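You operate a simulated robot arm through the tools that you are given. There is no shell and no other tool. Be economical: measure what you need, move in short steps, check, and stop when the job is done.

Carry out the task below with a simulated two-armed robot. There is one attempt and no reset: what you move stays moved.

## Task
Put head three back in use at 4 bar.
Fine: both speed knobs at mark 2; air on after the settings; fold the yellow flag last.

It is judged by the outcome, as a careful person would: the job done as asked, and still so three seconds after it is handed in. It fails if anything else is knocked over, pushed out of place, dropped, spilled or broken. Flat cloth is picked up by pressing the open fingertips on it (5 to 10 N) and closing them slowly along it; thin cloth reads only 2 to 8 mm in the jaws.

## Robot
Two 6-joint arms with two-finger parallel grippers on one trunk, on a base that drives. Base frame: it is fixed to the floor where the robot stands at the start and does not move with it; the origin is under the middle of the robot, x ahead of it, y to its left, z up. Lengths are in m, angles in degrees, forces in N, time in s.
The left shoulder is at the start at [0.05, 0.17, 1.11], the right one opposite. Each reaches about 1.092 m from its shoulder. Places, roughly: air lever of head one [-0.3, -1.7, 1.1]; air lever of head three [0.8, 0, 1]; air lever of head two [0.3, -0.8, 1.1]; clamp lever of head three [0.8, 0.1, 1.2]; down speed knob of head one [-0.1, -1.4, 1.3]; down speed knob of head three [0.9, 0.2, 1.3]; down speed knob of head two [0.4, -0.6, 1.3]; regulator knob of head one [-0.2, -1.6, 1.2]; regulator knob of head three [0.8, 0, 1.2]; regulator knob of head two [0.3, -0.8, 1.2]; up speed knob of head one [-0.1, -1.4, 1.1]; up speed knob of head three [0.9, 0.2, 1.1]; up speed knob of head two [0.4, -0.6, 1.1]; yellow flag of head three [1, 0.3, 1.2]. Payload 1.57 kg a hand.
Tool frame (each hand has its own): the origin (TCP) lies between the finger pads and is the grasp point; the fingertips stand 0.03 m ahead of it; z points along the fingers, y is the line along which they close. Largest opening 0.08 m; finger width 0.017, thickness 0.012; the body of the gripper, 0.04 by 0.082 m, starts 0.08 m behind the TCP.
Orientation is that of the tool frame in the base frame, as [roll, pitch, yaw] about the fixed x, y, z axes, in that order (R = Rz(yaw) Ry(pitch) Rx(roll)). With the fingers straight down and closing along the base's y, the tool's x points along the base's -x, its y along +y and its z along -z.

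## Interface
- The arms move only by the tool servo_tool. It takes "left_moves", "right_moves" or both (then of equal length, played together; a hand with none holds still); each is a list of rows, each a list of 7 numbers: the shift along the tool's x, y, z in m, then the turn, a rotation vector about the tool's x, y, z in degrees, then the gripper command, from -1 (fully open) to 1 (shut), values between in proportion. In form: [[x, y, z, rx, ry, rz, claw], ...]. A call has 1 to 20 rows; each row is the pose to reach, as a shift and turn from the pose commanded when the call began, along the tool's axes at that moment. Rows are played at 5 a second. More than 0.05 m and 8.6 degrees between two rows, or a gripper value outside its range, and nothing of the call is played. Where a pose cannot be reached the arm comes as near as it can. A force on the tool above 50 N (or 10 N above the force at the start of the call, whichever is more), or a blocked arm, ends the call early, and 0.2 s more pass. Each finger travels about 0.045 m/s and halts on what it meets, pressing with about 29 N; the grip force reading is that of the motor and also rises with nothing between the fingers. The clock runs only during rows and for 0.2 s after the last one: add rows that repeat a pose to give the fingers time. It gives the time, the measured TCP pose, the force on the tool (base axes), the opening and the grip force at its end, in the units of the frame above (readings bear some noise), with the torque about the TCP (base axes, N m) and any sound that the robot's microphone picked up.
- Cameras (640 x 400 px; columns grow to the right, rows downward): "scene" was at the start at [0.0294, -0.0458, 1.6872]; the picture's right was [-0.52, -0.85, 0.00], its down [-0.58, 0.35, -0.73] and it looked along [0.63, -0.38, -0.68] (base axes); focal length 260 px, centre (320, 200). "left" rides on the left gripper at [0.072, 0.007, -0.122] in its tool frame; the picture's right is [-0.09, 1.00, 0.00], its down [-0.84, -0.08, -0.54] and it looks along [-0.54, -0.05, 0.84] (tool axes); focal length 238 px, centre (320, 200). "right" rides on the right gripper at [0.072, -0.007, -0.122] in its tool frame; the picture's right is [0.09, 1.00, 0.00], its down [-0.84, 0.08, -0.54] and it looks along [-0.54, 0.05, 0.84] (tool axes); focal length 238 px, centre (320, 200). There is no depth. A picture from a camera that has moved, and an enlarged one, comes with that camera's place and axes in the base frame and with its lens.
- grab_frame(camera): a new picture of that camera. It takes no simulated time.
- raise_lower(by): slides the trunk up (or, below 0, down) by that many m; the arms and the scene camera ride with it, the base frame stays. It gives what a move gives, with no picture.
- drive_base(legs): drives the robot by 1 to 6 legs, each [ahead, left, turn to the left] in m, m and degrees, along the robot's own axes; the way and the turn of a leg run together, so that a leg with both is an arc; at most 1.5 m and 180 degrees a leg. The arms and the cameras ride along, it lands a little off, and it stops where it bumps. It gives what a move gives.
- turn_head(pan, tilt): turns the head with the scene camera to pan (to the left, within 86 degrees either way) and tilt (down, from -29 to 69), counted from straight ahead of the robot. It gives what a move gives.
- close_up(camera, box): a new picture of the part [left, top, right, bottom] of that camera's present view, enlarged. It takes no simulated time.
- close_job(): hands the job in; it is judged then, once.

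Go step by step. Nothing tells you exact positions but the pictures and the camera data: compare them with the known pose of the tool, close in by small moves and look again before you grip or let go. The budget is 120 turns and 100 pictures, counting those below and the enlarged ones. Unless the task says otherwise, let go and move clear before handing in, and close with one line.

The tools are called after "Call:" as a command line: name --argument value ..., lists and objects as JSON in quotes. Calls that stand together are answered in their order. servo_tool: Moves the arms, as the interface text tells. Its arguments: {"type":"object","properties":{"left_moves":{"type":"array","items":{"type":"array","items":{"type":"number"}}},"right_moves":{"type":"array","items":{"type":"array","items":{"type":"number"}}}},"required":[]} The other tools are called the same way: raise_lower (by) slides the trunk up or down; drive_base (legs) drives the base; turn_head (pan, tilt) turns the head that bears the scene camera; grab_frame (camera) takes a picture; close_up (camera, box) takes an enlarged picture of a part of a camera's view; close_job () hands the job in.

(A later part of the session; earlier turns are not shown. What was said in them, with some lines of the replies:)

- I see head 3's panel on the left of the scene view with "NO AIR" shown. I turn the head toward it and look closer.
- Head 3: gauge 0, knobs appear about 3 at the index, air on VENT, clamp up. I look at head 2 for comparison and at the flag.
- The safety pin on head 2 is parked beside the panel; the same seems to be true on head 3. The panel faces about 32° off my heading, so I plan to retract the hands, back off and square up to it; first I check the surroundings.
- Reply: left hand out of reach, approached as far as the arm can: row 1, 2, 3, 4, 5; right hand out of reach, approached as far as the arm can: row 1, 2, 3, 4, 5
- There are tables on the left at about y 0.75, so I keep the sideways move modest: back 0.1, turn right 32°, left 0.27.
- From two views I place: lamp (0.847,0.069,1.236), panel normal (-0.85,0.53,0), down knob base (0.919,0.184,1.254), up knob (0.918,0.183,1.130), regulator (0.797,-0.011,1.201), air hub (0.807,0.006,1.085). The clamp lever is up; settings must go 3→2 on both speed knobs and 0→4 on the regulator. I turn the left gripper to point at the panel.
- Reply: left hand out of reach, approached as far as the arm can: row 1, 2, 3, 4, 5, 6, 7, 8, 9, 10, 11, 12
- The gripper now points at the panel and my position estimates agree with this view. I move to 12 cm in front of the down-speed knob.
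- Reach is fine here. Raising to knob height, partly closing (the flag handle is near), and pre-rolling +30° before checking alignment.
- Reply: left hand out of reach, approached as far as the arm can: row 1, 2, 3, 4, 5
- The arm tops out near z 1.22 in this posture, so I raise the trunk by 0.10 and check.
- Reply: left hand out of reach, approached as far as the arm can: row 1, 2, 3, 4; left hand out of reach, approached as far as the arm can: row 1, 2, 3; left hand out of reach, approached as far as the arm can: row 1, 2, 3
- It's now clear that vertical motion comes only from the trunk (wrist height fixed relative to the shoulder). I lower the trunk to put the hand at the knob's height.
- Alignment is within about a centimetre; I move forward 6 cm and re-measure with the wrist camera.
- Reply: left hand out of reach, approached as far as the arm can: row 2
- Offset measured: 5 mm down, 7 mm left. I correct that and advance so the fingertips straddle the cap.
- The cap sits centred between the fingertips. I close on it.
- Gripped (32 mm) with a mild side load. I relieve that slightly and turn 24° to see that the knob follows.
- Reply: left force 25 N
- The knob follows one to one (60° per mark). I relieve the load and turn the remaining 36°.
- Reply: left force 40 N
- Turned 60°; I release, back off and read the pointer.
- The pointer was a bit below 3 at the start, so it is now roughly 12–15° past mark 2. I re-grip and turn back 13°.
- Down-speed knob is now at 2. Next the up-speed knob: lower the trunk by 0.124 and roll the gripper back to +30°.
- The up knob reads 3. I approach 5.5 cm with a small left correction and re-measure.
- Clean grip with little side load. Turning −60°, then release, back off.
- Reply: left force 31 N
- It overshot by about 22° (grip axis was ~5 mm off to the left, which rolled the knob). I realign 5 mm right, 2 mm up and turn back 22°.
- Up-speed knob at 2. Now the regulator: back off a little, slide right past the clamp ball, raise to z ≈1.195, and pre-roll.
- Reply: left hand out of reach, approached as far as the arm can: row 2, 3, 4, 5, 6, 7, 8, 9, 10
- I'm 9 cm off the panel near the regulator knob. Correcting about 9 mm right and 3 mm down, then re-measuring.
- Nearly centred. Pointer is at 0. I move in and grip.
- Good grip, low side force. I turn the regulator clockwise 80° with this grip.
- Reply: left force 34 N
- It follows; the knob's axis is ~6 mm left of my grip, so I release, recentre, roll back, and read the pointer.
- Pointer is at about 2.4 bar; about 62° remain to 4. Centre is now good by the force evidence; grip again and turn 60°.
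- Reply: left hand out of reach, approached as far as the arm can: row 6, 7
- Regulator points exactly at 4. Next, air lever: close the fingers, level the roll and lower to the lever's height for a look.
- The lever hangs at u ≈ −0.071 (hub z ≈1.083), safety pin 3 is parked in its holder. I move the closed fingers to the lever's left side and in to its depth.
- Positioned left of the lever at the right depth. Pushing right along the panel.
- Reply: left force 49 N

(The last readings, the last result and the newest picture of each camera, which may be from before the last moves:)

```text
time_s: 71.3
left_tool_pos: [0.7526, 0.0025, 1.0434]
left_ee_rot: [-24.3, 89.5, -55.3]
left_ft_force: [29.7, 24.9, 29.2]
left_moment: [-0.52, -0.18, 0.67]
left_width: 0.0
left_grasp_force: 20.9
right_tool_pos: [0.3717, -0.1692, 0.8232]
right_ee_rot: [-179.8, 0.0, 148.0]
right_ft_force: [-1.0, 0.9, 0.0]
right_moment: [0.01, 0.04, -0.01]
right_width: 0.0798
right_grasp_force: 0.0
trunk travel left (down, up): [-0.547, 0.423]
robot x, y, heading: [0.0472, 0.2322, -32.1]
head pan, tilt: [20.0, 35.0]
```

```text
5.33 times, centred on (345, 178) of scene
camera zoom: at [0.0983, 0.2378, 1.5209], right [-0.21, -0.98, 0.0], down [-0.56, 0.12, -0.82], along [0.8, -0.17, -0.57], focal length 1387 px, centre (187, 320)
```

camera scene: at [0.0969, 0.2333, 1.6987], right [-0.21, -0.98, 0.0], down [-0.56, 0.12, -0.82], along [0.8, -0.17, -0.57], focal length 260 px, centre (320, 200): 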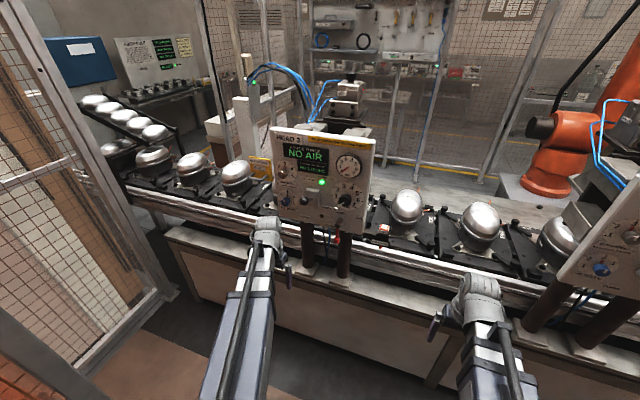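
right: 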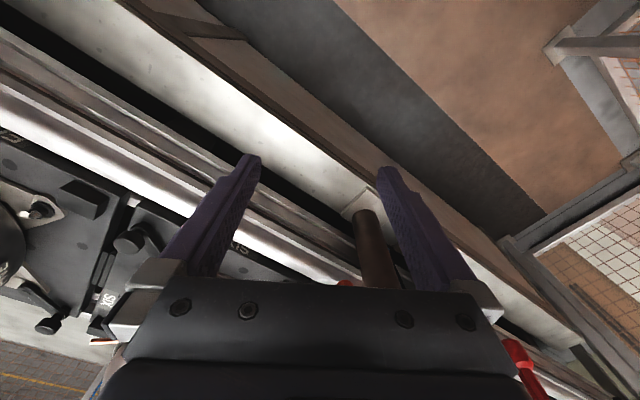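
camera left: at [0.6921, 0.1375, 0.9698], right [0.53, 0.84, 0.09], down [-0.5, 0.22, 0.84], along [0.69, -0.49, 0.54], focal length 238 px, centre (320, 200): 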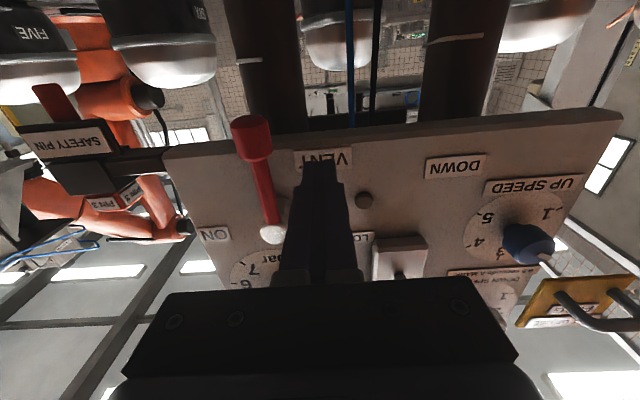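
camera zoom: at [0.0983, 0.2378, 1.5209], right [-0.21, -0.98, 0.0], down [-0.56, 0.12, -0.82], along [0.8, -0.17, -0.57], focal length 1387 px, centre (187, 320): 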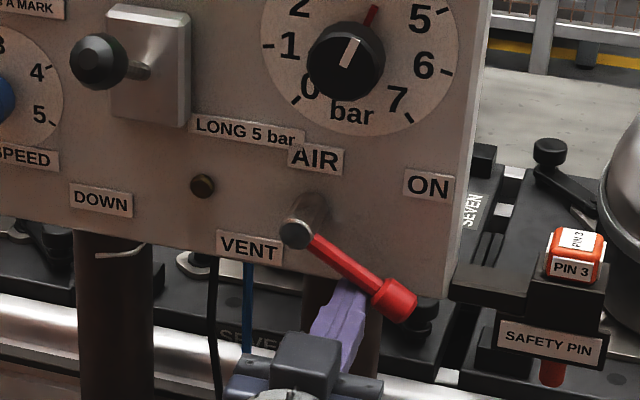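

The lever is about 55° round. Now pushing it up with the trunk.

Call:
raise_lower --by 0.018

Call:
close_up --camera "scene" --box '[290, 140, 400, 215]'

```text
time_s: 72.0
left_tool_pos: [0.7473, -0.0056, 1.0605]
left_ee_rot: [-76.1, 89.9, -108.2]
left_ft_force: [10.8, 10.5, 7.2]
left_moment: [-0.14, -0.03, 0.26]
left_width: 0.0
left_grasp_force: 21.4
right_tool_pos: [0.3697, -0.1709, 0.8397]
right_ee_rot: [-179.8, 0.0, 147.9]
right_ft_force: [-0.2, -1.0, 0.4]
right_moment: [0.05, 0.05, 0.02]
right_width: 0.0801
right_grasp_force: 0.0
trunk travel left (down, up): [-0.565, 0.405]
robot x, y, heading: [0.0485, 0.234, -31.8]
head pan, tilt: [20.0, 35.0]
```

```text
5.33 times, centred on (345, 178) of scene
camera zoom: at [0.0973, 0.2347, 1.5385], right [-0.21, -0.98, 0.0], down [-0.56, 0.12, -0.82], along [0.8, -0.17, -0.57], focal length 1387 px, centre (187, 320)
```

zoom: 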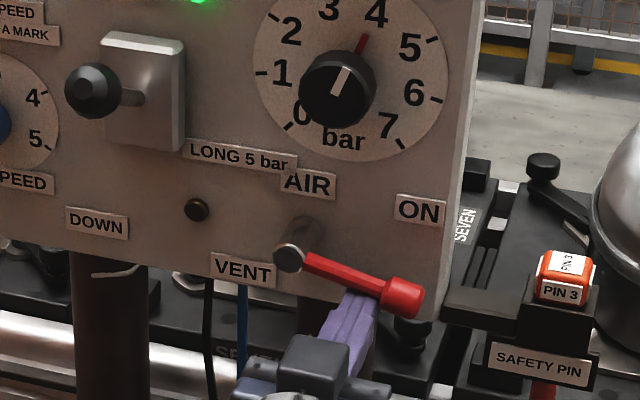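

About 10° left. Raise a bit more and look.

Call:
raise_lower --by 0.01

Call:
close_up --camera "scene" --box '[270, 100, 410, 215]'

```text
time_s: 72.6
left_tool_pos: [0.7463, -0.0078, 1.0704]
left_ee_rot: [168.0, 89.8, 135.6]
left_ft_force: [0.3, -0.3, -0.6]
left_moment: [-0.04, 0.0, 0.02]
left_width: 0.0
left_grasp_force: 21.3
right_tool_pos: [0.3707, -0.172, 0.8494]
right_ee_rot: [180.0, 0.0, 147.9]
right_ft_force: [0.9, 0.2, -0.6]
right_moment: [0.04, 0.01, -0.03]
right_width: 0.0799
right_grasp_force: 0.0
trunk travel left (down, up): [-0.575, 0.395]
robot x, y, heading: [0.0469, 0.2333, -32.2]
head pan, tilt: [20.0, 35.0]
```

```text
3.48 times, centred on (340, 158) of scene
camera zoom: at [0.0967, 0.233, 1.5487], right [-0.21, -0.98, 0.0], down [-0.56, 0.12, -0.82], along [0.8, -0.17, -0.57], focal length 905 px, centre (250, 348)
```

zoom: 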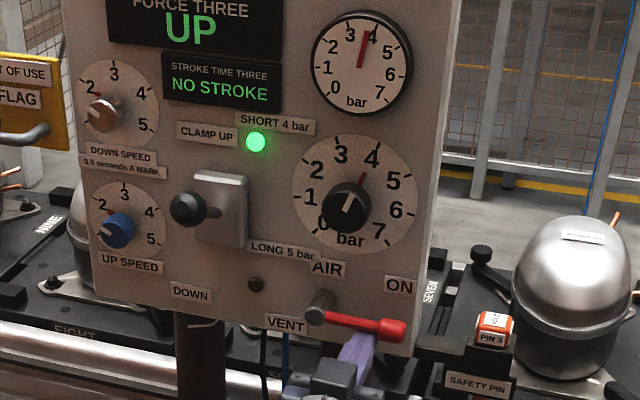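

Air is on: the display shows UP and the gauge is near 4. I zoom on gauge and lever.

Call:
close_up --camera "scene" --box '[335, 100, 365, 130]'

Call:
close_up --camera "scene" --box '[320, 150, 380, 192]'

```text
13.33 times, centred on (350, 115) of scene
camera zoom: at [0.0967, 0.233, 1.5487], right [-0.21, -0.98, 0.0], down [-0.56, 0.12, -0.82], along [0.8, -0.17, -0.57], focal length 3468 px, centre (-80, 1333)
```

zoom: 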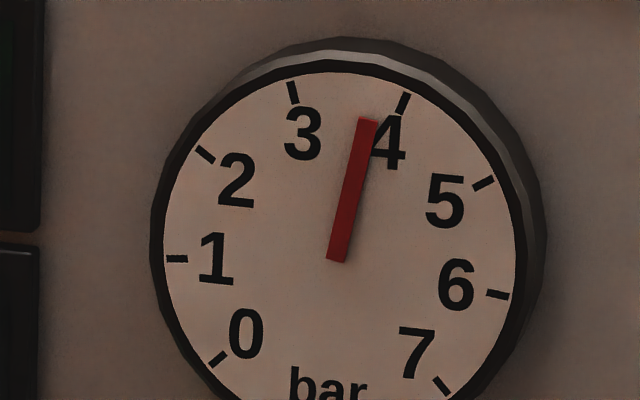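

```text
9.52 times, centred on (350, 171) of scene
camera zoom: at [0.0967, 0.233, 1.5487], right [-0.21, -0.98, 0.0], down [-0.56, 0.12, -0.82], along [0.8, -0.17, -0.57], focal length 2478 px, centre (34, 476)
```

zoom: 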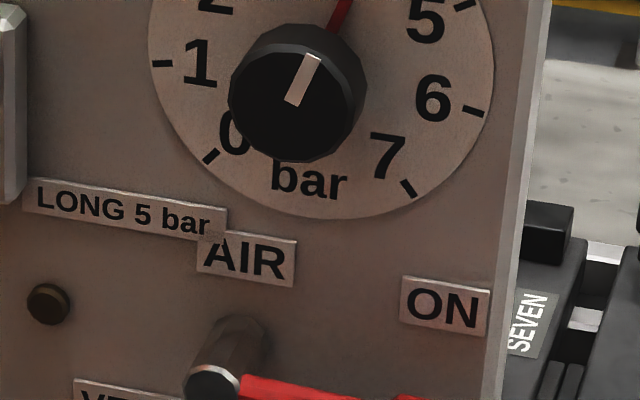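

The gauge needle may still be rising. I back the hand away and re-read.

Call:
servo_tool --left_moves '[[0, 0, -0.02, 0, 0, 0, 1], [0, 0, -0.045, 0, 0, 0, 1], [0, 0.03, -0.06, 0, 0, 0, 1], [0, 0.06, -0.07, 0, 0, 0, 1], [0, 0.06, -0.07, 0, 0, 0, 1]]'

Call:
close_up --camera "scene" --box '[335, 100, 365, 130]'

Call:
close_up --camera "scene" --box '[320, 160, 400, 210]'

```text
time_s: 73.8
left_tool_pos: [0.7413, 0.0744, 1.0692]
left_ee_rot: [-175.7, 89.8, 152.0]
left_ft_force: [0.1, 0.6, -0.7]
left_moment: [-0.01, -0.02, -0.01]
left_width: 0.0
left_grasp_force: 20.7
left hand out of reach, approached as far as the arm can: row 3, 4, 5
right_tool_pos: [0.3703, -0.1721, 0.8502]
right_ee_rot: [179.9, 0.0, 148.0]
right_ft_force: [0.3, 0.0, 0.5]
right_moment: [0.02, 0.03, 0.01]
right_width: 0.0797
right_grasp_force: 0.0
trunk travel left (down, up): [-0.575, 0.395]
robot x, y, heading: [0.0458, 0.2332, -32.3]
head pan, tilt: [20.0, 35.0]
```

```text
13.33 times, centred on (350, 115) of scene
camera zoom: at [0.0969, 0.2333, 1.5487], right [-0.21, -0.98, 0.0], down [-0.56, 0.12, -0.82], along [0.8, -0.17, -0.57], focal length 3468 px, centre (-80, 1333)
```

zoom: 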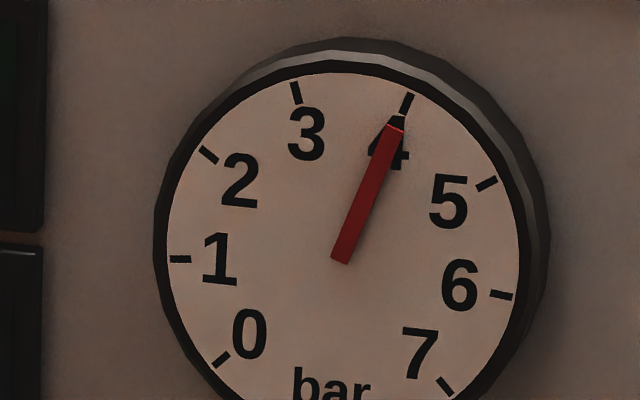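

```text
8.00 times, centred on (360, 185) of scene
camera zoom: at [0.0969, 0.2333, 1.5487], right [-0.21, -0.98, 0.0], down [-0.56, 0.12, -0.82], along [0.8, -0.17, -0.57], focal length 2081 px, centre (0, 320)
```

zoom: 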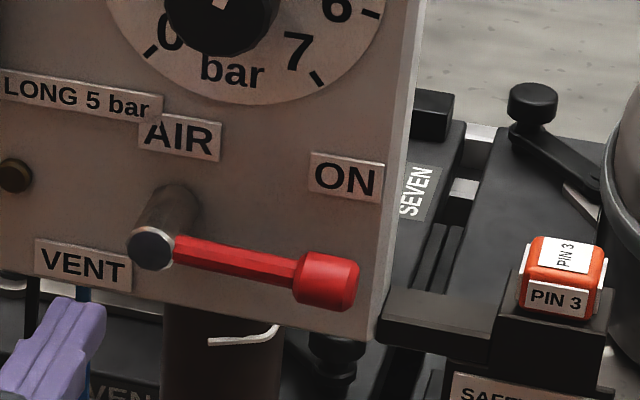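

Gauge now reads 4, lever is horizontal at ON, display UP. Last the flag: move left past the panel and take a good look at its hinge.

Call:
servo_tool --left_moves '[[0, 0.04, -0.0, 0, 0, 0, 1], [0, 0.08, -0.02, 0, 0, 0, 1], [0, 0.12, -0.04, 0, 0, 0, 0.5], [0, 0.16, -0.06, 0, 0, 0, 0], [0, 0.2, -0.07, 0, 0, 0, -0.5], [0, 0.23, -0.07, 0, 0, 0, -0.5], [0, 0.23, -0.07, 0, 0, 0, -0.5]]'

Call:
raise_lower --by 0.13

Call:
grab_frame --camera "left"

Call:
close_up --camera "scene" --box '[220, 125, 340, 205]'

```text
time_s: 75.4
left_tool_pos: [0.8028, 0.3023, 1.0704]
left_ee_rot: [-177.8, 90.0, 150.2]
left_ft_force: [0.1, -0.2, -0.6]
left_moment: [0.02, 0.01, 0.03]
left_width: 0.0601
left_grasp_force: 0.0
left hand out of reach, approached as far as the arm can: row 3
right_tool_pos: [0.3692, -0.1722, 0.8502]
right_ee_rot: [180.0, 0.0, 148.0]
right_ft_force: [0.0, 0.4, -0.4]
right_moment: [0.01, 0.02, 0.04]
right_width: 0.0801
right_grasp_force: 0.0
trunk travel left (down, up): [-0.575, 0.395]
robot x, y, heading: [0.0436, 0.2327, -32.1]
head pan, tilt: [20.0, 35.0]
```

```text
time_s: 77.0
left_tool_pos: [0.8034, 0.3015, 1.2]
left_ee_rot: [0.5, 89.9, -31.5]
left_ft_force: [0.3, 1.4, 0.9]
left_moment: [0.0, 0.01, 0.0]
left_width: 0.0599
left_grasp_force: 0.0
right_tool_pos: [0.369, -0.1718, 0.9803]
right_ee_rot: [179.9, -0.1, 148.0]
right_ft_force: [1.2, -0.8, -0.1]
right_moment: [0.01, 0.0, 0.02]
right_width: 0.0796
right_grasp_force: 0.0
trunk travel left (down, up): [-0.705, 0.265]
robot x, y, heading: [0.0449, 0.2333, -32.2]
head pan, tilt: [20.0, 35.0]
```

```text
33 pictures are left
camera left: at [0.704, 0.3717, 1.1278], right [0.53, 0.84, 0.09], down [-0.5, 0.22, 0.84], along [0.68, -0.49, 0.54], focal length 238 px, centre (320, 200)
```

left: 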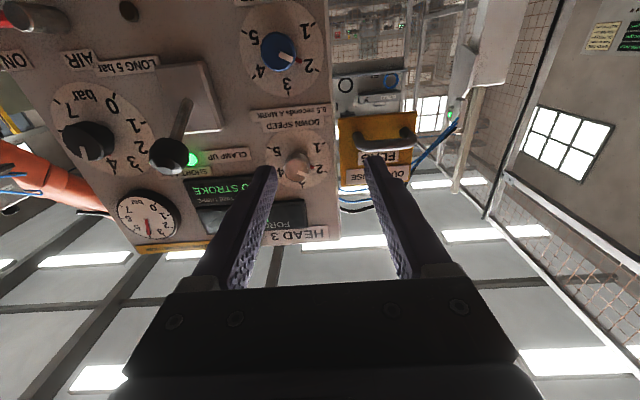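

```text
5.00 times, centred on (280, 165) of scene
camera zoom: at [0.097, 0.2333, 1.6786], right [-0.21, -0.98, 0.0], down [-0.56, 0.12, -0.82], along [0.8, -0.17, -0.57], focal length 1301 px, centre (520, 375)
```

zoom: 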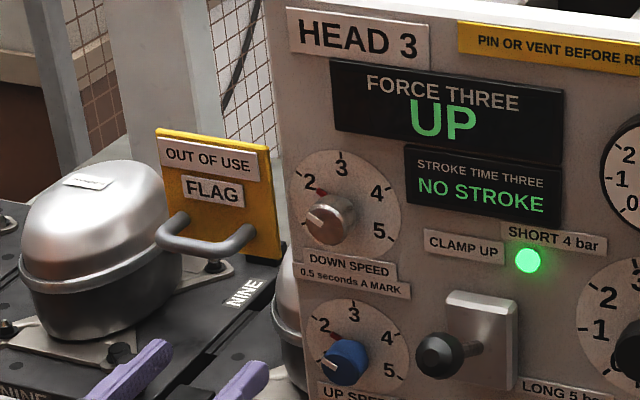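

I look at head 2 (in use) to see how its flag sits when folded, and examine this flag's hinge closely.

Call:
close_up --camera "scene" --box '[245, 140, 295, 180]'

Call:
turn_head --pan -35 --tilt 25

Call:
grab_frame --camera "scene"

Call:
close_up --camera "left" --box '[320, 90, 440, 200]'

```text
10.00 times, centred on (270, 160) of scene
camera zoom: at [0.097, 0.2333, 1.6786], right [-0.21, -0.98, 0.0], down [-0.56, 0.12, -0.82], along [0.8, -0.17, -0.57], focal length 2601 px, centre (820, 600)
```

zoom: 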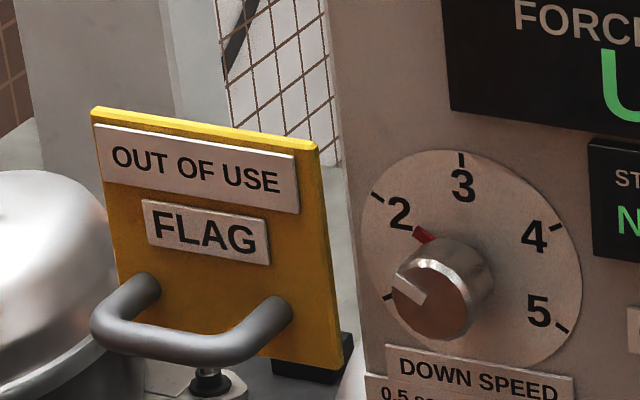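

```text
time_s: 78.2
left_tool_pos: [0.8038, 0.3017, 1.2002]
left_ee_rot: [1.7, 89.9, -30.4]
left_ft_force: [0.5, 0.3, 0.3]
left_moment: [-0.01, 0.01, -0.02]
left_width: 0.0602
left_grasp_force: 0.0
right_tool_pos: [0.3697, -0.1723, 0.9798]
right_ee_rot: [180.0, 0.0, 147.9]
right_ft_force: [0.4, -0.5, 0.1]
right_moment: [0.03, -0.02, 0.03]
right_width: 0.0798
right_grasp_force: 0.1
trunk travel left (down, up): [-0.705, 0.265]
robot x, y, heading: [0.0459, 0.2334, -32.0]
head pan, tilt: [-35.0, 25.0]
```

```text
30 pictures are left
camera scene: at [0.0468, 0.1669, 1.6944], right [-0.92, -0.39, 0.0], down [-0.17, 0.39, -0.91], along [0.35, -0.83, -0.42], focal length 260 px, centre (320, 200)
```

scene: 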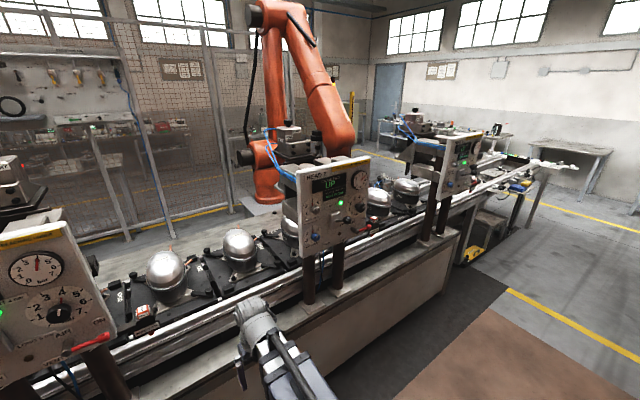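

```text
3.64 times, centred on (380, 145) of left
camera zoom: at [0.7039, 0.3717, 1.1278], right [0.53, 0.84, 0.09], down [-0.5, 0.22, 0.84], along [0.68, -0.49, 0.54], focal length 867 px, centre (102, 400)
```

zoom: 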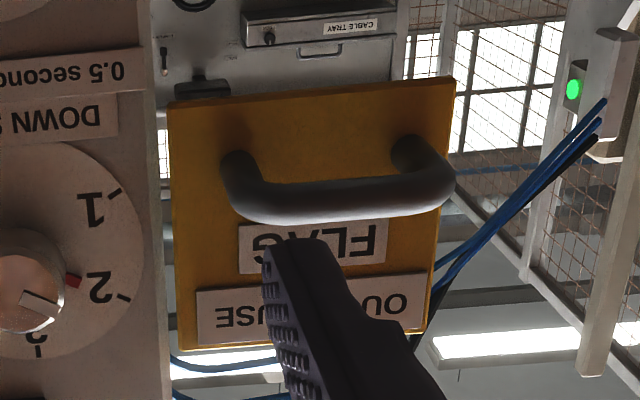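

No flag is visible on head 2, so the folding direction must be felt. The flag's bar handle is at roughly u 0.23, 4 cm out, z 1.22; I roll the gripper 90° so the fingers can take the bar from above and below, and align.

Call:
servo_tool --left_moves '[[0, 0.01, 0, 0, 0, 8, -0.5], [0, 0.02, 0, 0, 0, 16, -0.5], [0, 0.03, 0, 0, 0, 24, -0.5], [0, 0.04, 0, 0, 0, 32, -0.5], [0, 0.05, 0, 0, 0, 40, -0.5], [0, 0.057, 0, 0, 0, 48, -0.5], [0, 0.057, 0, 0, 0, 56, -0.5], [0, 0.057, 0, 0, 0, 64, -0.5], [0, 0.057, 0, 0, 0, 72, -0.5], [0, 0.057, 0, 0, 0, 80, -0.5], [0, 0.057, 0, 0, 0, 85, -0.5], [0, 0.057, 0, 0, 0, 90, -0.5]]'

Call:
raise_lower --by 0.022

Call:
turn_head --pan 20 --tilt 35

Call:
close_up --camera "scene" --box '[220, 125, 340, 205]'

Call:
grab_frame --camera "left"

```text
time_s: 80.8
left_tool_pos: [0.8346, 0.3488, 1.1958]
left_ee_rot: [91.2, 6.3, 58.2]
left_ft_force: [0.9, 0.1, 0.6]
left_moment: [0.01, 0.01, -0.03]
left_width: 0.0599
left_grasp_force: 0.0
left hand out of reach, approached as far as the arm can: row 11, 12
right_tool_pos: [0.3692, -0.1718, 0.9794]
right_ee_rot: [-180.0, 0.0, 147.9]
right_ft_force: [0.6, -0.6, -0.5]
right_moment: [0.01, -0.04, -0.01]
right_width: 0.0797
right_grasp_force: 0.1
trunk travel left (down, up): [-0.705, 0.265]
robot x, y, heading: [0.0436, 0.2344, -32.1]
head pan, tilt: [-35.0, 25.0]
```

```text
time_s: 81.5
left_tool_pos: [0.8339, 0.3486, 1.2173]
left_ee_rot: [91.2, 6.4, 58.1]
left_ft_force: [-0.1, -0.1, 0.2]
left_moment: [0.04, 0.0, 0.0]
left_width: 0.0601
left_grasp_force: 0.1
right_tool_pos: [0.3698, -0.1727, 1.002]
right_ee_rot: [-179.9, 0.0, 148.0]
right_ft_force: [-0.2, -0.7, -0.3]
right_moment: [-0.01, -0.01, -0.03]
right_width: 0.0799
right_grasp_force: 0.1
trunk travel left (down, up): [-0.727, 0.243]
robot x, y, heading: [0.0459, 0.2307, -32.2]
head pan, tilt: [-35.0, 25.0]
```

```text
time_s: 82.7
left_tool_pos: [0.8332, 0.3486, 1.2177]
left_ee_rot: [91.2, 6.4, 58.1]
left_ft_force: [-0.2, 0.3, 0.1]
left_moment: [-0.03, 0.02, -0.01]
left_width: 0.06
left_grasp_force: 0.1
right_tool_pos: [0.3689, -0.1718, 1.0005]
right_ee_rot: [-179.9, 0.0, 148.1]
right_ft_force: [0.6, -0.1, -0.6]
right_moment: [-0.01, 0.01, 0.0]
right_width: 0.0801
right_grasp_force: 0.1
trunk travel left (down, up): [-0.727, 0.243]
robot x, y, heading: [0.0444, 0.2335, -32.0]
head pan, tilt: [20.0, 35.0]
```

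```text
5.00 times, centred on (280, 165) of scene
camera zoom: at [0.0969, 0.2333, 1.7007], right [-0.21, -0.98, 0.0], down [-0.56, 0.12, -0.82], along [0.8, -0.17, -0.57], focal length 1301 px, centre (520, 375)
```

zoom: 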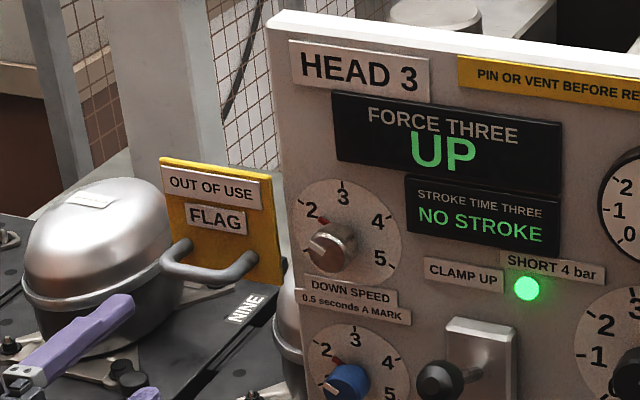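

```text
27 pictures are left
camera left: at [0.7694, 0.4743, 1.2181], right [0.03, 0.01, 1.0], down [-0.9, -0.43, 0.03], along [0.43, -0.91, -0.01], focal length 238 px, centre (320, 200)
```

left: 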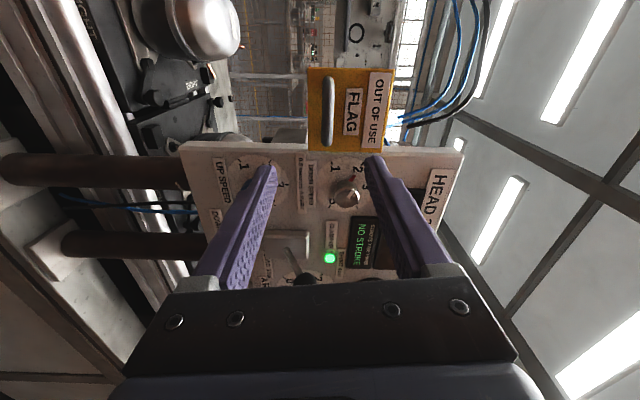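

The view from the side shows the bar level with the fingers. I raise 3 mm, shift 1 cm left and advance toward the bar.

Call:
raise_lower --by 0.003

Call:
servo_tool --left_moves '[[0.01, 0, 0.03, 0, 0, 0, -0.5], [0.01, 0, 0.06, 0, 0, 0, -0.5], [0.01, 0, 0.08, 0, 0, 0, -0.5], [0.01, 0, 0.08, 0, 0, 0, -0.5]]'

Call:
grab_frame --camera "left"

Call:
close_up --camera "scene" --box '[230, 135, 320, 195]'

```text
time_s: 83.2
left_tool_pos: [0.8329, 0.3477, 1.2205]
left_ee_rot: [91.2, 6.4, 58.1]
left_ft_force: [-0.3, 0.3, -1.0]
left_moment: [0.02, 0.0, 0.01]
left_width: 0.0597
left_grasp_force: 0.0
right_tool_pos: [0.3693, -0.1722, 1.0056]
right_ee_rot: [180.0, 0.0, 148.0]
right_ft_force: [0.4, -0.3, 0.3]
right_moment: [-0.04, 0.01, 0.0]
right_width: 0.0799
right_grasp_force: 0.0
trunk travel left (down, up): [-0.73, 0.24]
robot x, y, heading: [0.0456, 0.2365, -32.0]
head pan, tilt: [20.0, 35.0]
```

```text
time_s: 84.2
left_tool_pos: [0.9053, 0.3139, 1.2205]
left_ee_rot: [91.4, 6.4, 58.1]
left_ft_force: [-0.2, -0.3, 0.0]
left_moment: [-0.02, 0.0, 0.0]
left_width: 0.0601
left_grasp_force: 0.0
right_tool_pos: [0.3708, -0.1722, 1.0046]
right_ee_rot: [180.0, 0.0, 147.9]
right_ft_force: [0.0, -0.4, 0.3]
right_moment: [0.02, 0.05, 0.01]
right_width: 0.0801
right_grasp_force: 0.0
trunk travel left (down, up): [-0.73, 0.24]
robot x, y, heading: [0.0461, 0.2349, -32.0]
head pan, tilt: [20.0, 35.0]
```

```text
26 pictures are left
camera left: at [0.8408, 0.4403, 1.2209], right [0.03, 0.0, 1.0], down [-0.9, -0.43, 0.03], along [0.43, -0.91, -0.01], focal length 238 px, centre (320, 200)
```

left: 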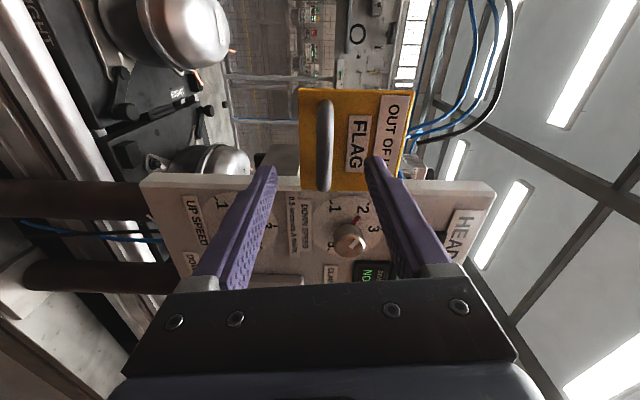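

```text
6.67 times, centred on (275, 165) of scene
camera zoom: at [0.0966, 0.2334, 1.7037], right [-0.21, -0.98, 0.0], down [-0.56, 0.12, -0.82], along [0.8, -0.17, -0.57], focal length 1734 px, centre (620, 433)
```

zoom: 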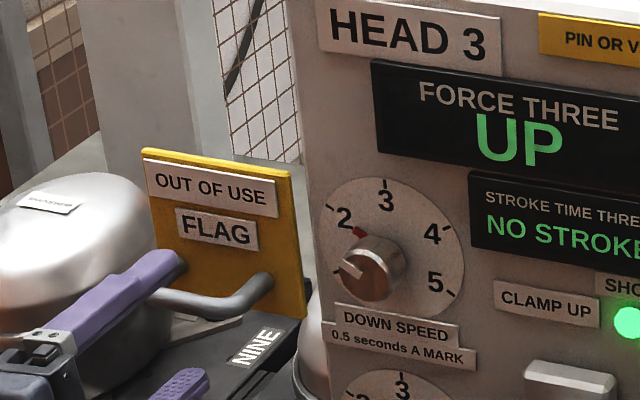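

Bar lies between the fingers. Advance 3 cm and grip.

Call:
servo_tool --left_moves '[[0, 0, 0.015, 0, 0, 0, -0.5], [0, 0, 0.03, 0, 0, 0, -0.5], [0, 0, 0.03, 0, 0, 0, -0.1], [0, 0, 0.03, 0, 0, 0, 0.3], [0, 0, 0.03, 0, 0, 0, 0.6], [0, 0, 0.03, 0, 0, 0, 0.9], [0, 0, 0.03, 0, 0, 0, 0.9]]'

Call:
grab_frame --camera "left"

Call:
close_up --camera "scene" --box '[230, 135, 320, 195]'

```text
time_s: 85.8
left_tool_pos: [0.9301, 0.302, 1.2205]
left_ee_rot: [91.2, 6.4, 58.1]
left_ft_force: [7.0, -0.8, 13.9]
left_moment: [0.0, -0.17, 0.01]
left_width: 0.0168
left_grasp_force: 6.9
right_tool_pos: [0.3696, -0.1721, 1.0048]
right_ee_rot: [-180.0, 0.0, 148.0]
right_ft_force: [0.8, -0.3, 0.7]
right_moment: [-0.04, -0.01, 0.0]
right_width: 0.0799
right_grasp_force: 0.1
trunk travel left (down, up): [-0.73, 0.24]
robot x, y, heading: [0.0463, 0.2305, -31.9]
head pan, tilt: [20.0, 35.0]
```

```text
24 pictures are left
camera left: at [0.8659, 0.4258, 1.2215], right [0.03, 0.01, 1.0], down [-0.9, -0.43, 0.03], along [0.43, -0.9, -0.01], focal length 238 px, centre (320, 200)
```

left: 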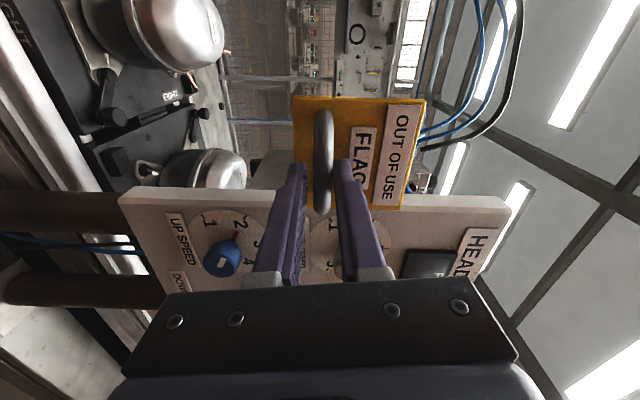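

```text
6.67 times, centred on (275, 165) of scene
camera zoom: at [0.0962, 0.2331, 1.7038], right [-0.21, -0.98, 0.0], down [-0.56, 0.12, -0.82], along [0.8, -0.17, -0.57], focal length 1734 px, centre (620, 433)
```

zoom: 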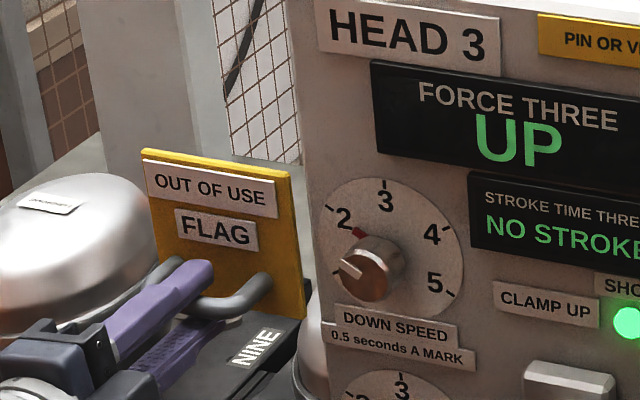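

Bar gripped mid-length. Gentle feel test: push 12 mm back.

Call:
servo_tool --left_moves '[[0, 0, 0, 0, 0, 0, 0.9], [0, 0, 0.006, 0, 0, 0, 0.9], [0, 0, 0.012, 0, 0, 0, 0.9], [0, 0, 0.012, 0, 0, 0, 0.9]]'

Call:
grab_frame --camera "left"

```text
time_s: 86.8
left_tool_pos: [0.9399, 0.2924, 1.2214]
left_ee_rot: [91.2, 6.4, 58.1]
left_ft_force: [-0.3, 5.0, 13.6]
left_moment: [0.02, -0.15, 0.02]
left_width: 0.0158
left_grasp_force: 7.0
right_tool_pos: [0.368, -0.1716, 1.0058]
right_ee_rot: [-180.0, 0.0, 148.0]
right_ft_force: [0.0, 0.2, -0.4]
right_moment: [-0.02, -0.03, -0.01]
right_width: 0.0799
right_grasp_force: 0.1
trunk travel left (down, up): [-0.73, 0.24]
robot x, y, heading: [0.0486, 0.2321, -32.1]
head pan, tilt: [20.0, 35.0]
```

```text
22 pictures are left
camera left: at [0.8766, 0.4185, 1.2219], right [0.03, 0.01, 1.0], down [-0.9, -0.43, 0.03], along [0.43, -0.9, -0.01], focal length 238 px, centre (320, 200)
```

left: 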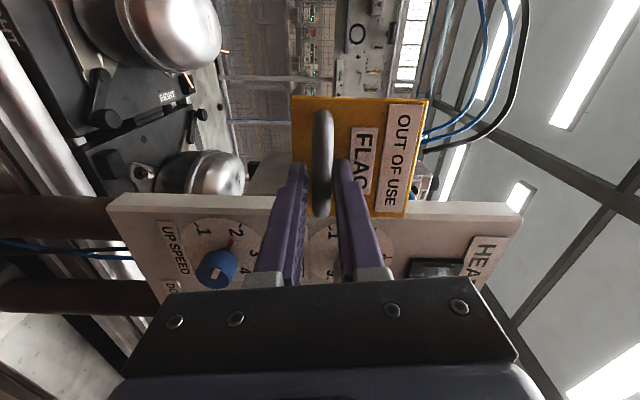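

It swings back with almost no force: hinged at the panel's edge, folding backward. I follow its arc in stages.

Call:
servo_tool --left_moves '[[0.008, 0.001, 0.002, 0, 0, 0, 0.9], [0.012, 0.001, 0.01, 0, 0, 0, 0.9], [0.0145, 0.0015, 0.018, 0, 0, 0, 0.9], [0.0155, 0.0016, 0.026, 0, 0, 0, 0.9], [0.0155, 0.0016, 0.034, 0, 0, 0, 0.9], [0.0145, 0.0015, 0.041, 0, 0, 0, 0.9], [0.0135, 0.0014, 0.047, 0, 0, 0, 0.9], [0.0135, 0.0014, 0.047, 0, 0, 0, 0.9]]'

Call:
grab_frame --camera "left"

Call:
close_up --camera "scene" --box '[230, 135, 320, 195]'

```text
time_s: 88.6
left_tool_pos: [0.9887, 0.2792, 1.2198]
left_ee_rot: [91.2, 6.4, 58.1]
left_ft_force: [-3.4, 3.1, 14.6]
left_moment: [0.06, -0.25, -0.22]
left_width: 0.0156
left_grasp_force: 6.9
left hand out of reach, approached as far as the arm can: row 2, 3, 4, 5, 6, 7, 8
right_tool_pos: [0.368, -0.1727, 1.0056]
right_ee_rot: [179.9, 0.1, 148.0]
right_ft_force: [-0.9, 1.3, -0.8]
right_moment: [-0.03, 0.0, 0.01]
right_width: 0.0799
right_grasp_force: 0.0
trunk travel left (down, up): [-0.73, 0.24]
robot x, y, heading: [0.0425, 0.2322, -32.1]
head pan, tilt: [20.0, 35.0]
```

```text
21 pictures are left
camera left: at [0.924, 0.4046, 1.2222], right [0.03, 0.0, 1.0], down [-0.9, -0.43, 0.03], along [0.43, -0.91, -0.01], focal length 238 px, centre (320, 200)
```

left: 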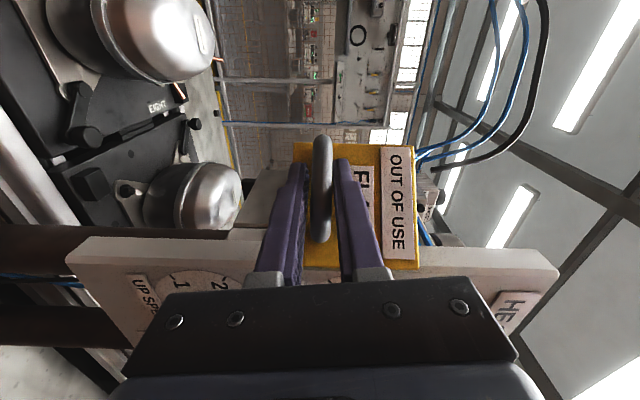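

```text
6.67 times, centred on (275, 165) of scene
camera zoom: at [0.0944, 0.2339, 1.7038], right [-0.21, -0.98, 0.0], down [-0.56, 0.12, -0.82], along [0.8, -0.17, -0.57], focal length 1734 px, centre (620, 433)
```

zoom: 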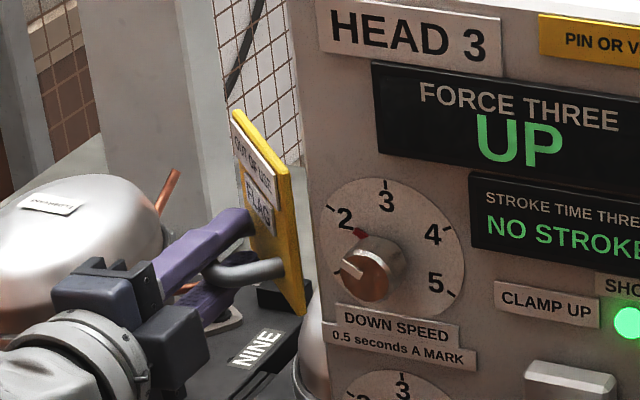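

Swinging well with tiny forces, about halfway. Continuing the arc.

Call:
servo_tool --left_moves '[[-0.003, 0, 0.008, 0, 0, 0, 0.9], [-0.006, -0.0006, 0.015, 0, 0, 0, 0.9], [-0.01, -0.001, 0.022, 0, 0, 0, 0.9], [-0.014, -0.0014, 0.028, 0, 0, 0, 0.9], [-0.019, -0.002, 0.034, 0, 0, 0, 0.9], [-0.025, -0.0026, 0.0395, 0, 0, 0, 0.9], [-0.028, -0.003, 0.042, 0, 0, 0, 0.9], [-0.028, -0.003, 0.042, 0, 0, 0, 0.9]]'

Call:
grab_frame --camera "left"

Call:
close_up --camera "scene" --box '[230, 135, 320, 195]'

```text
time_s: 90.4
left_tool_pos: [1.008, 0.2296, 1.2216]
left_ee_rot: [91.1, 6.5, 58.1]
left_ft_force: [0.1, -2.4, 12.7]
left_moment: [-0.05, -0.32, 0.12]
left_width: 0.0153
left_grasp_force: 6.3
right_tool_pos: [0.3673, -0.1733, 1.0042]
right_ee_rot: [-180.0, 0.0, 148.0]
right_ft_force: [1.0, -0.2, -0.1]
right_moment: [0.01, 0.02, 0.0]
right_width: 0.0801
right_grasp_force: 0.1
trunk travel left (down, up): [-0.73, 0.24]
robot x, y, heading: [0.0499, 0.2325, -32.0]
head pan, tilt: [20.0, 35.0]
```

```text
19 pictures are left
camera left: at [0.945, 0.3563, 1.2223], right [0.03, 0.01, 1.0], down [-0.91, -0.42, 0.03], along [0.42, -0.91, -0.01], focal length 238 px, centre (320, 200)
```

left: 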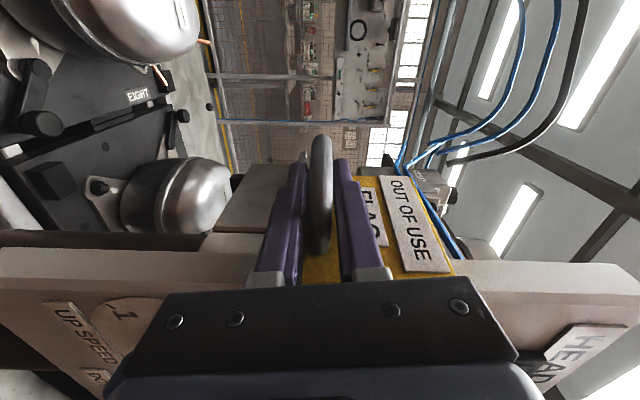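

```text
6.67 times, centred on (275, 165) of scene
camera zoom: at [0.095, 0.2326, 1.7038], right [-0.21, -0.98, 0.0], down [-0.56, 0.12, -0.82], along [0.8, -0.17, -0.57], focal length 1734 px, centre (620, 433)
```

zoom: 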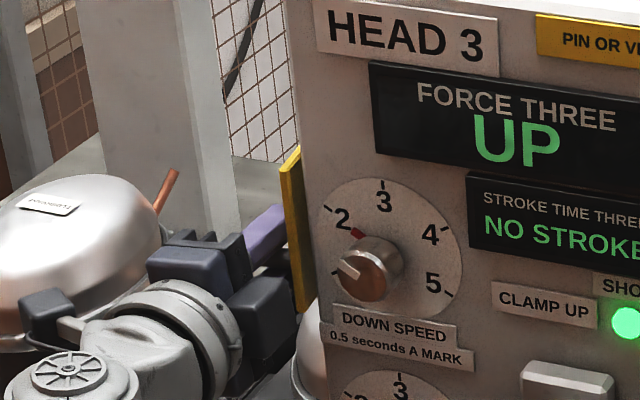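

The flag is nearly edge-on behind the panel. I push a little further to find its stop.

Call:
servo_tool --left_moves '[[-0.004, -0.0004, 0.003, 0, 0, 0, 0.9], [-0.008, -0.0008, 0.005, 0, 0, 0, 0.9], [-0.012, -0.0012, 0.007, 0, 0, 0, 0.9], [-0.012, -0.0012, 0.007, 0, 0, 0, 0.9]]'

Call:
close_up --camera "scene" --box '[230, 135, 320, 195]'

```text
time_s: 91.4
left_tool_pos: [1.0078, 0.2199, 1.2213]
left_ee_rot: [91.0, 6.3, 58.2]
left_ft_force: [3.1, 10.2, 18.5]
left_moment: [0.17, -0.48, -0.53]
left_width: 0.0156
left_grasp_force: 6.7
right_tool_pos: [0.3685, -0.1705, 1.0052]
right_ee_rot: [-179.9, 0.1, 148.0]
right_ft_force: [0.5, 0.0, -0.7]
right_moment: [0.0, 0.0, 0.02]
right_width: 0.0798
right_grasp_force: 0.1
trunk travel left (down, up): [-0.73, 0.24]
robot x, y, heading: [0.0468, 0.233, -32.1]
head pan, tilt: [20.0, 35.0]
```

```text
6.67 times, centred on (275, 165) of scene
camera zoom: at [0.0948, 0.2351, 1.7038], right [-0.21, -0.98, 0.0], down [-0.56, 0.12, -0.82], along [0.8, -0.17, -0.57], focal length 1734 px, centre (620, 433)
```

zoom: 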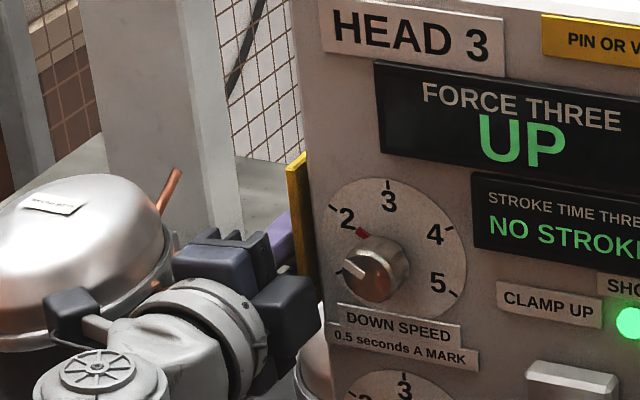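

Call:
grab_frame --camera "left"

```text
16 pictures are left
camera left: at [0.9436, 0.3462, 1.2222], right [0.03, 0.01, 1.0], down [-0.9, -0.43, 0.03], along [0.43, -0.9, -0.01], focal length 238 px, centre (320, 200)
```

left: 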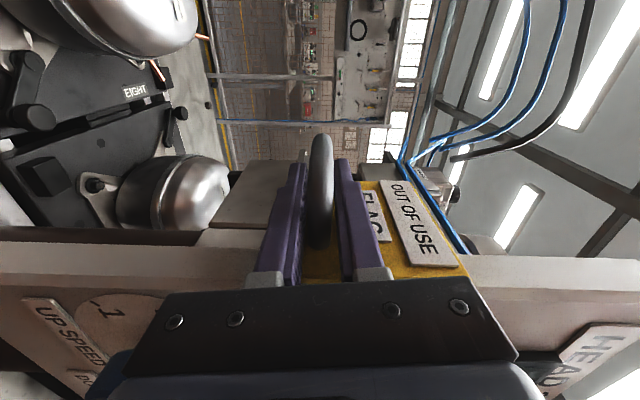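

Call:
servo_tool --left_moves '[[-0.004, -0.0004, 0.001, 0, 0, 0, 0.9], [-0.008, -0.0008, 0.001, 0, 0, 0, 0.9], [-0.008, -0.0008, 0.001, 0, 0, 0, 0.9]]'

```text
time_s: 92.1
left_tool_pos: [1.008, 0.2217, 1.2213]
left_ee_rot: [91.1, 6.4, 59.3]
left_ft_force: [1.9, 12.2, 15.1]
left_moment: [0.18, -0.47, -0.62]
left_width: 0.0156
left_grasp_force: 6.7
right_tool_pos: [0.3688, -0.1702, 1.0043]
right_ee_rot: [-179.9, 0.1, 148.1]
right_ft_force: [-0.6, -0.6, -1.1]
right_moment: [0.03, -0.01, 0.04]
right_width: 0.0799
right_grasp_force: 0.0
trunk travel left (down, up): [-0.73, 0.24]
robot x, y, heading: [0.044, 0.2358, -31.9]
head pan, tilt: [20.0, 35.0]
stopped in row 3 (left hand): the force on the tool passed its limit at 52 N (the readings are from after the stop); the commanded pose is now the measured one
```

Firm stop reached: the flag is fully folded back. I release and withdraw straight back.

Call:
servo_tool --left_moves '[[0.003, 0, 0, 0, 0, 0, 0.4], [0.003, 0, 0, 0, 0, 0, 0], [0.003, 0, 0, 0, 0, 0, -0.3], [0.003, 0, 0, 0, 0, 0, -0.3], [0.006, 0, -0.03, 0, 0, 0, -0.3], [0.01, 0, -0.06, 0, 0, 0, -0.3], [0.015, 0, -0.1, 0, 0, 0, -0.3], [0.02, 0, -0.14, 0, 0, 0, -0.3], [0.02, 0, -0.18, 0, 0, 0, -0.3], [0.02, 0, -0.2, 0, 0, 0, -0.3], [0.02, 0, -0.2, 0, 0, 0, -0.3]]'

Call:
grab_frame --camera "left"

Call:
close_up --camera "scene" --box '[230, 110, 390, 220]'

```text
time_s: 94.5
left_tool_pos: [0.847, 0.3381, 1.2207]
left_ee_rot: [91.1, 6.4, 58.9]
left_ft_force: [-0.4, -0.7, 1.2]
left_moment: [-0.02, -0.01, 0.01]
left_width: 0.0522
left_grasp_force: 0.1
left hand out of reach, approached as far as the arm can: row 10
right_tool_pos: [0.37, -0.1721, 1.0044]
right_ee_rot: [-179.9, -0.1, 147.9]
right_ft_force: [-0.4, -0.4, 0.8]
right_moment: [-0.03, -0.03, -0.02]
right_width: 0.0799
right_grasp_force: 0.0
trunk travel left (down, up): [-0.73, 0.24]
robot x, y, heading: [0.0495, 0.2378, -31.8]
head pan, tilt: [20.0, 35.0]
```

```text
15 pictures are left
camera left: at [0.7812, 0.4625, 1.2211], right [0.03, 0.01, 1.0], down [-0.9, -0.44, 0.03], along [0.44, -0.9, -0.01], focal length 238 px, centre (320, 200)
```

left: 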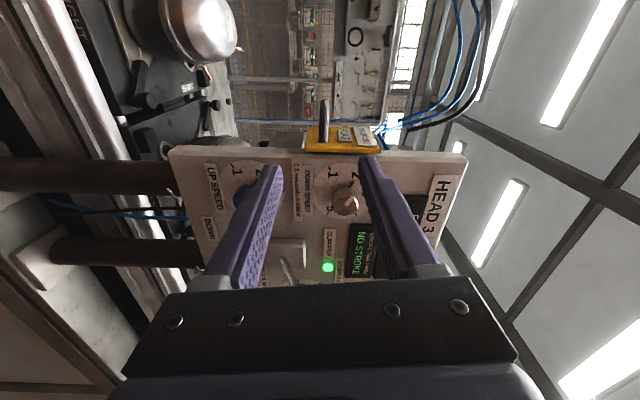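

```text
3.64 times, centred on (310, 165) of scene
camera zoom: at [0.0973, 0.2336, 1.7037], right [-0.21, -0.98, 0.0], down [-0.56, 0.12, -0.82], along [0.8, -0.17, -0.57], focal length 946 px, centre (356, 327)
```

zoom: 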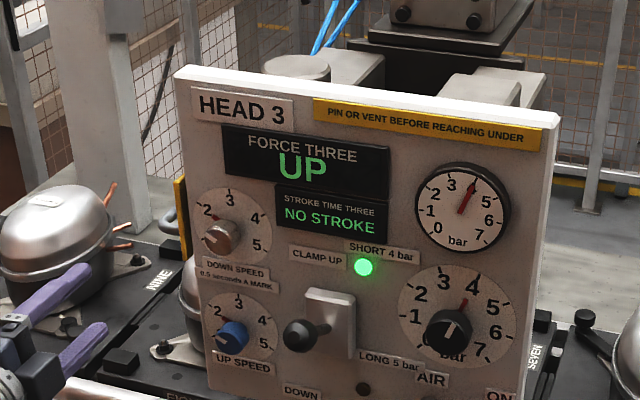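

The flag stays folded. A last check of both speed knobs and the lever/gauge.

Call:
close_up --camera "scene" --box '[275, 150, 315, 215]'

Call:
close_up --camera "scene" --box '[325, 145, 395, 240]'

Call:
close_up --camera "scene" --box '[273, 158, 305, 182]'

```text
6.15 times, centred on (295, 182) of scene
camera zoom: at [0.0973, 0.2336, 1.7037], right [-0.21, -0.98, 0.0], down [-0.56, 0.12, -0.82], along [0.8, -0.17, -0.57], focal length 1601 px, centre (474, 308)
```

zoom: 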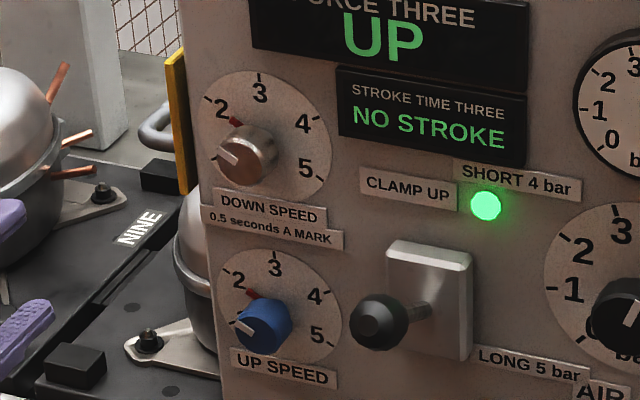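

```text
4.21 times, centred on (360, 192) of scene
camera zoom: at [0.0973, 0.2336, 1.7037], right [-0.21, -0.98, 0.0], down [-0.56, 0.12, -0.82], along [0.8, -0.17, -0.57], focal length 1095 px, centre (152, 232)
```

zoom: 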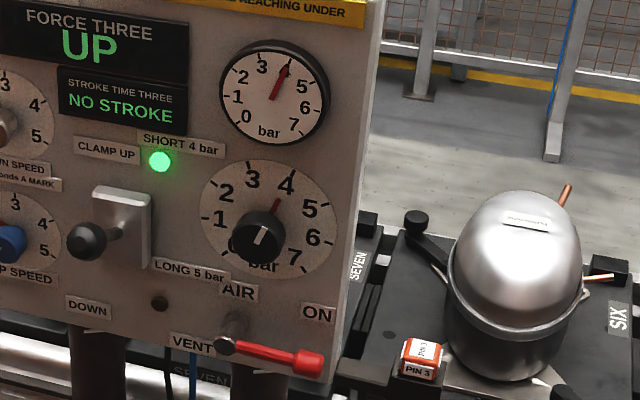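

```text
16.00 times, centred on (289, 170) of scene
camera zoom: at [0.0973, 0.2336, 1.7037], right [-0.21, -0.98, 0.0], down [-0.56, 0.12, -0.82], along [0.8, -0.17, -0.57], focal length 4162 px, centre (816, 680)
```

zoom: 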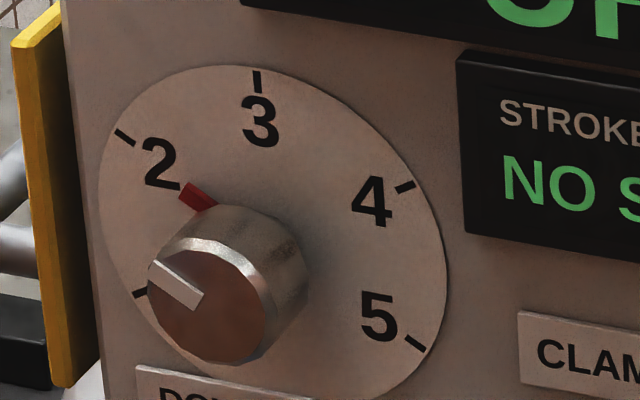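

Both speed knobs are at 2, the regulator and gauge read 4 bar, the air lever is at ON, the clamp is up and the flag is folded. The hands are clear, so I hand in.

Call:
close_job

```text
The job is handed in.
```

Head three is back in use at 4 bar: both speed knobs were set to mark 2, the air was turned on after the settings, and the yellow flag was folded last.
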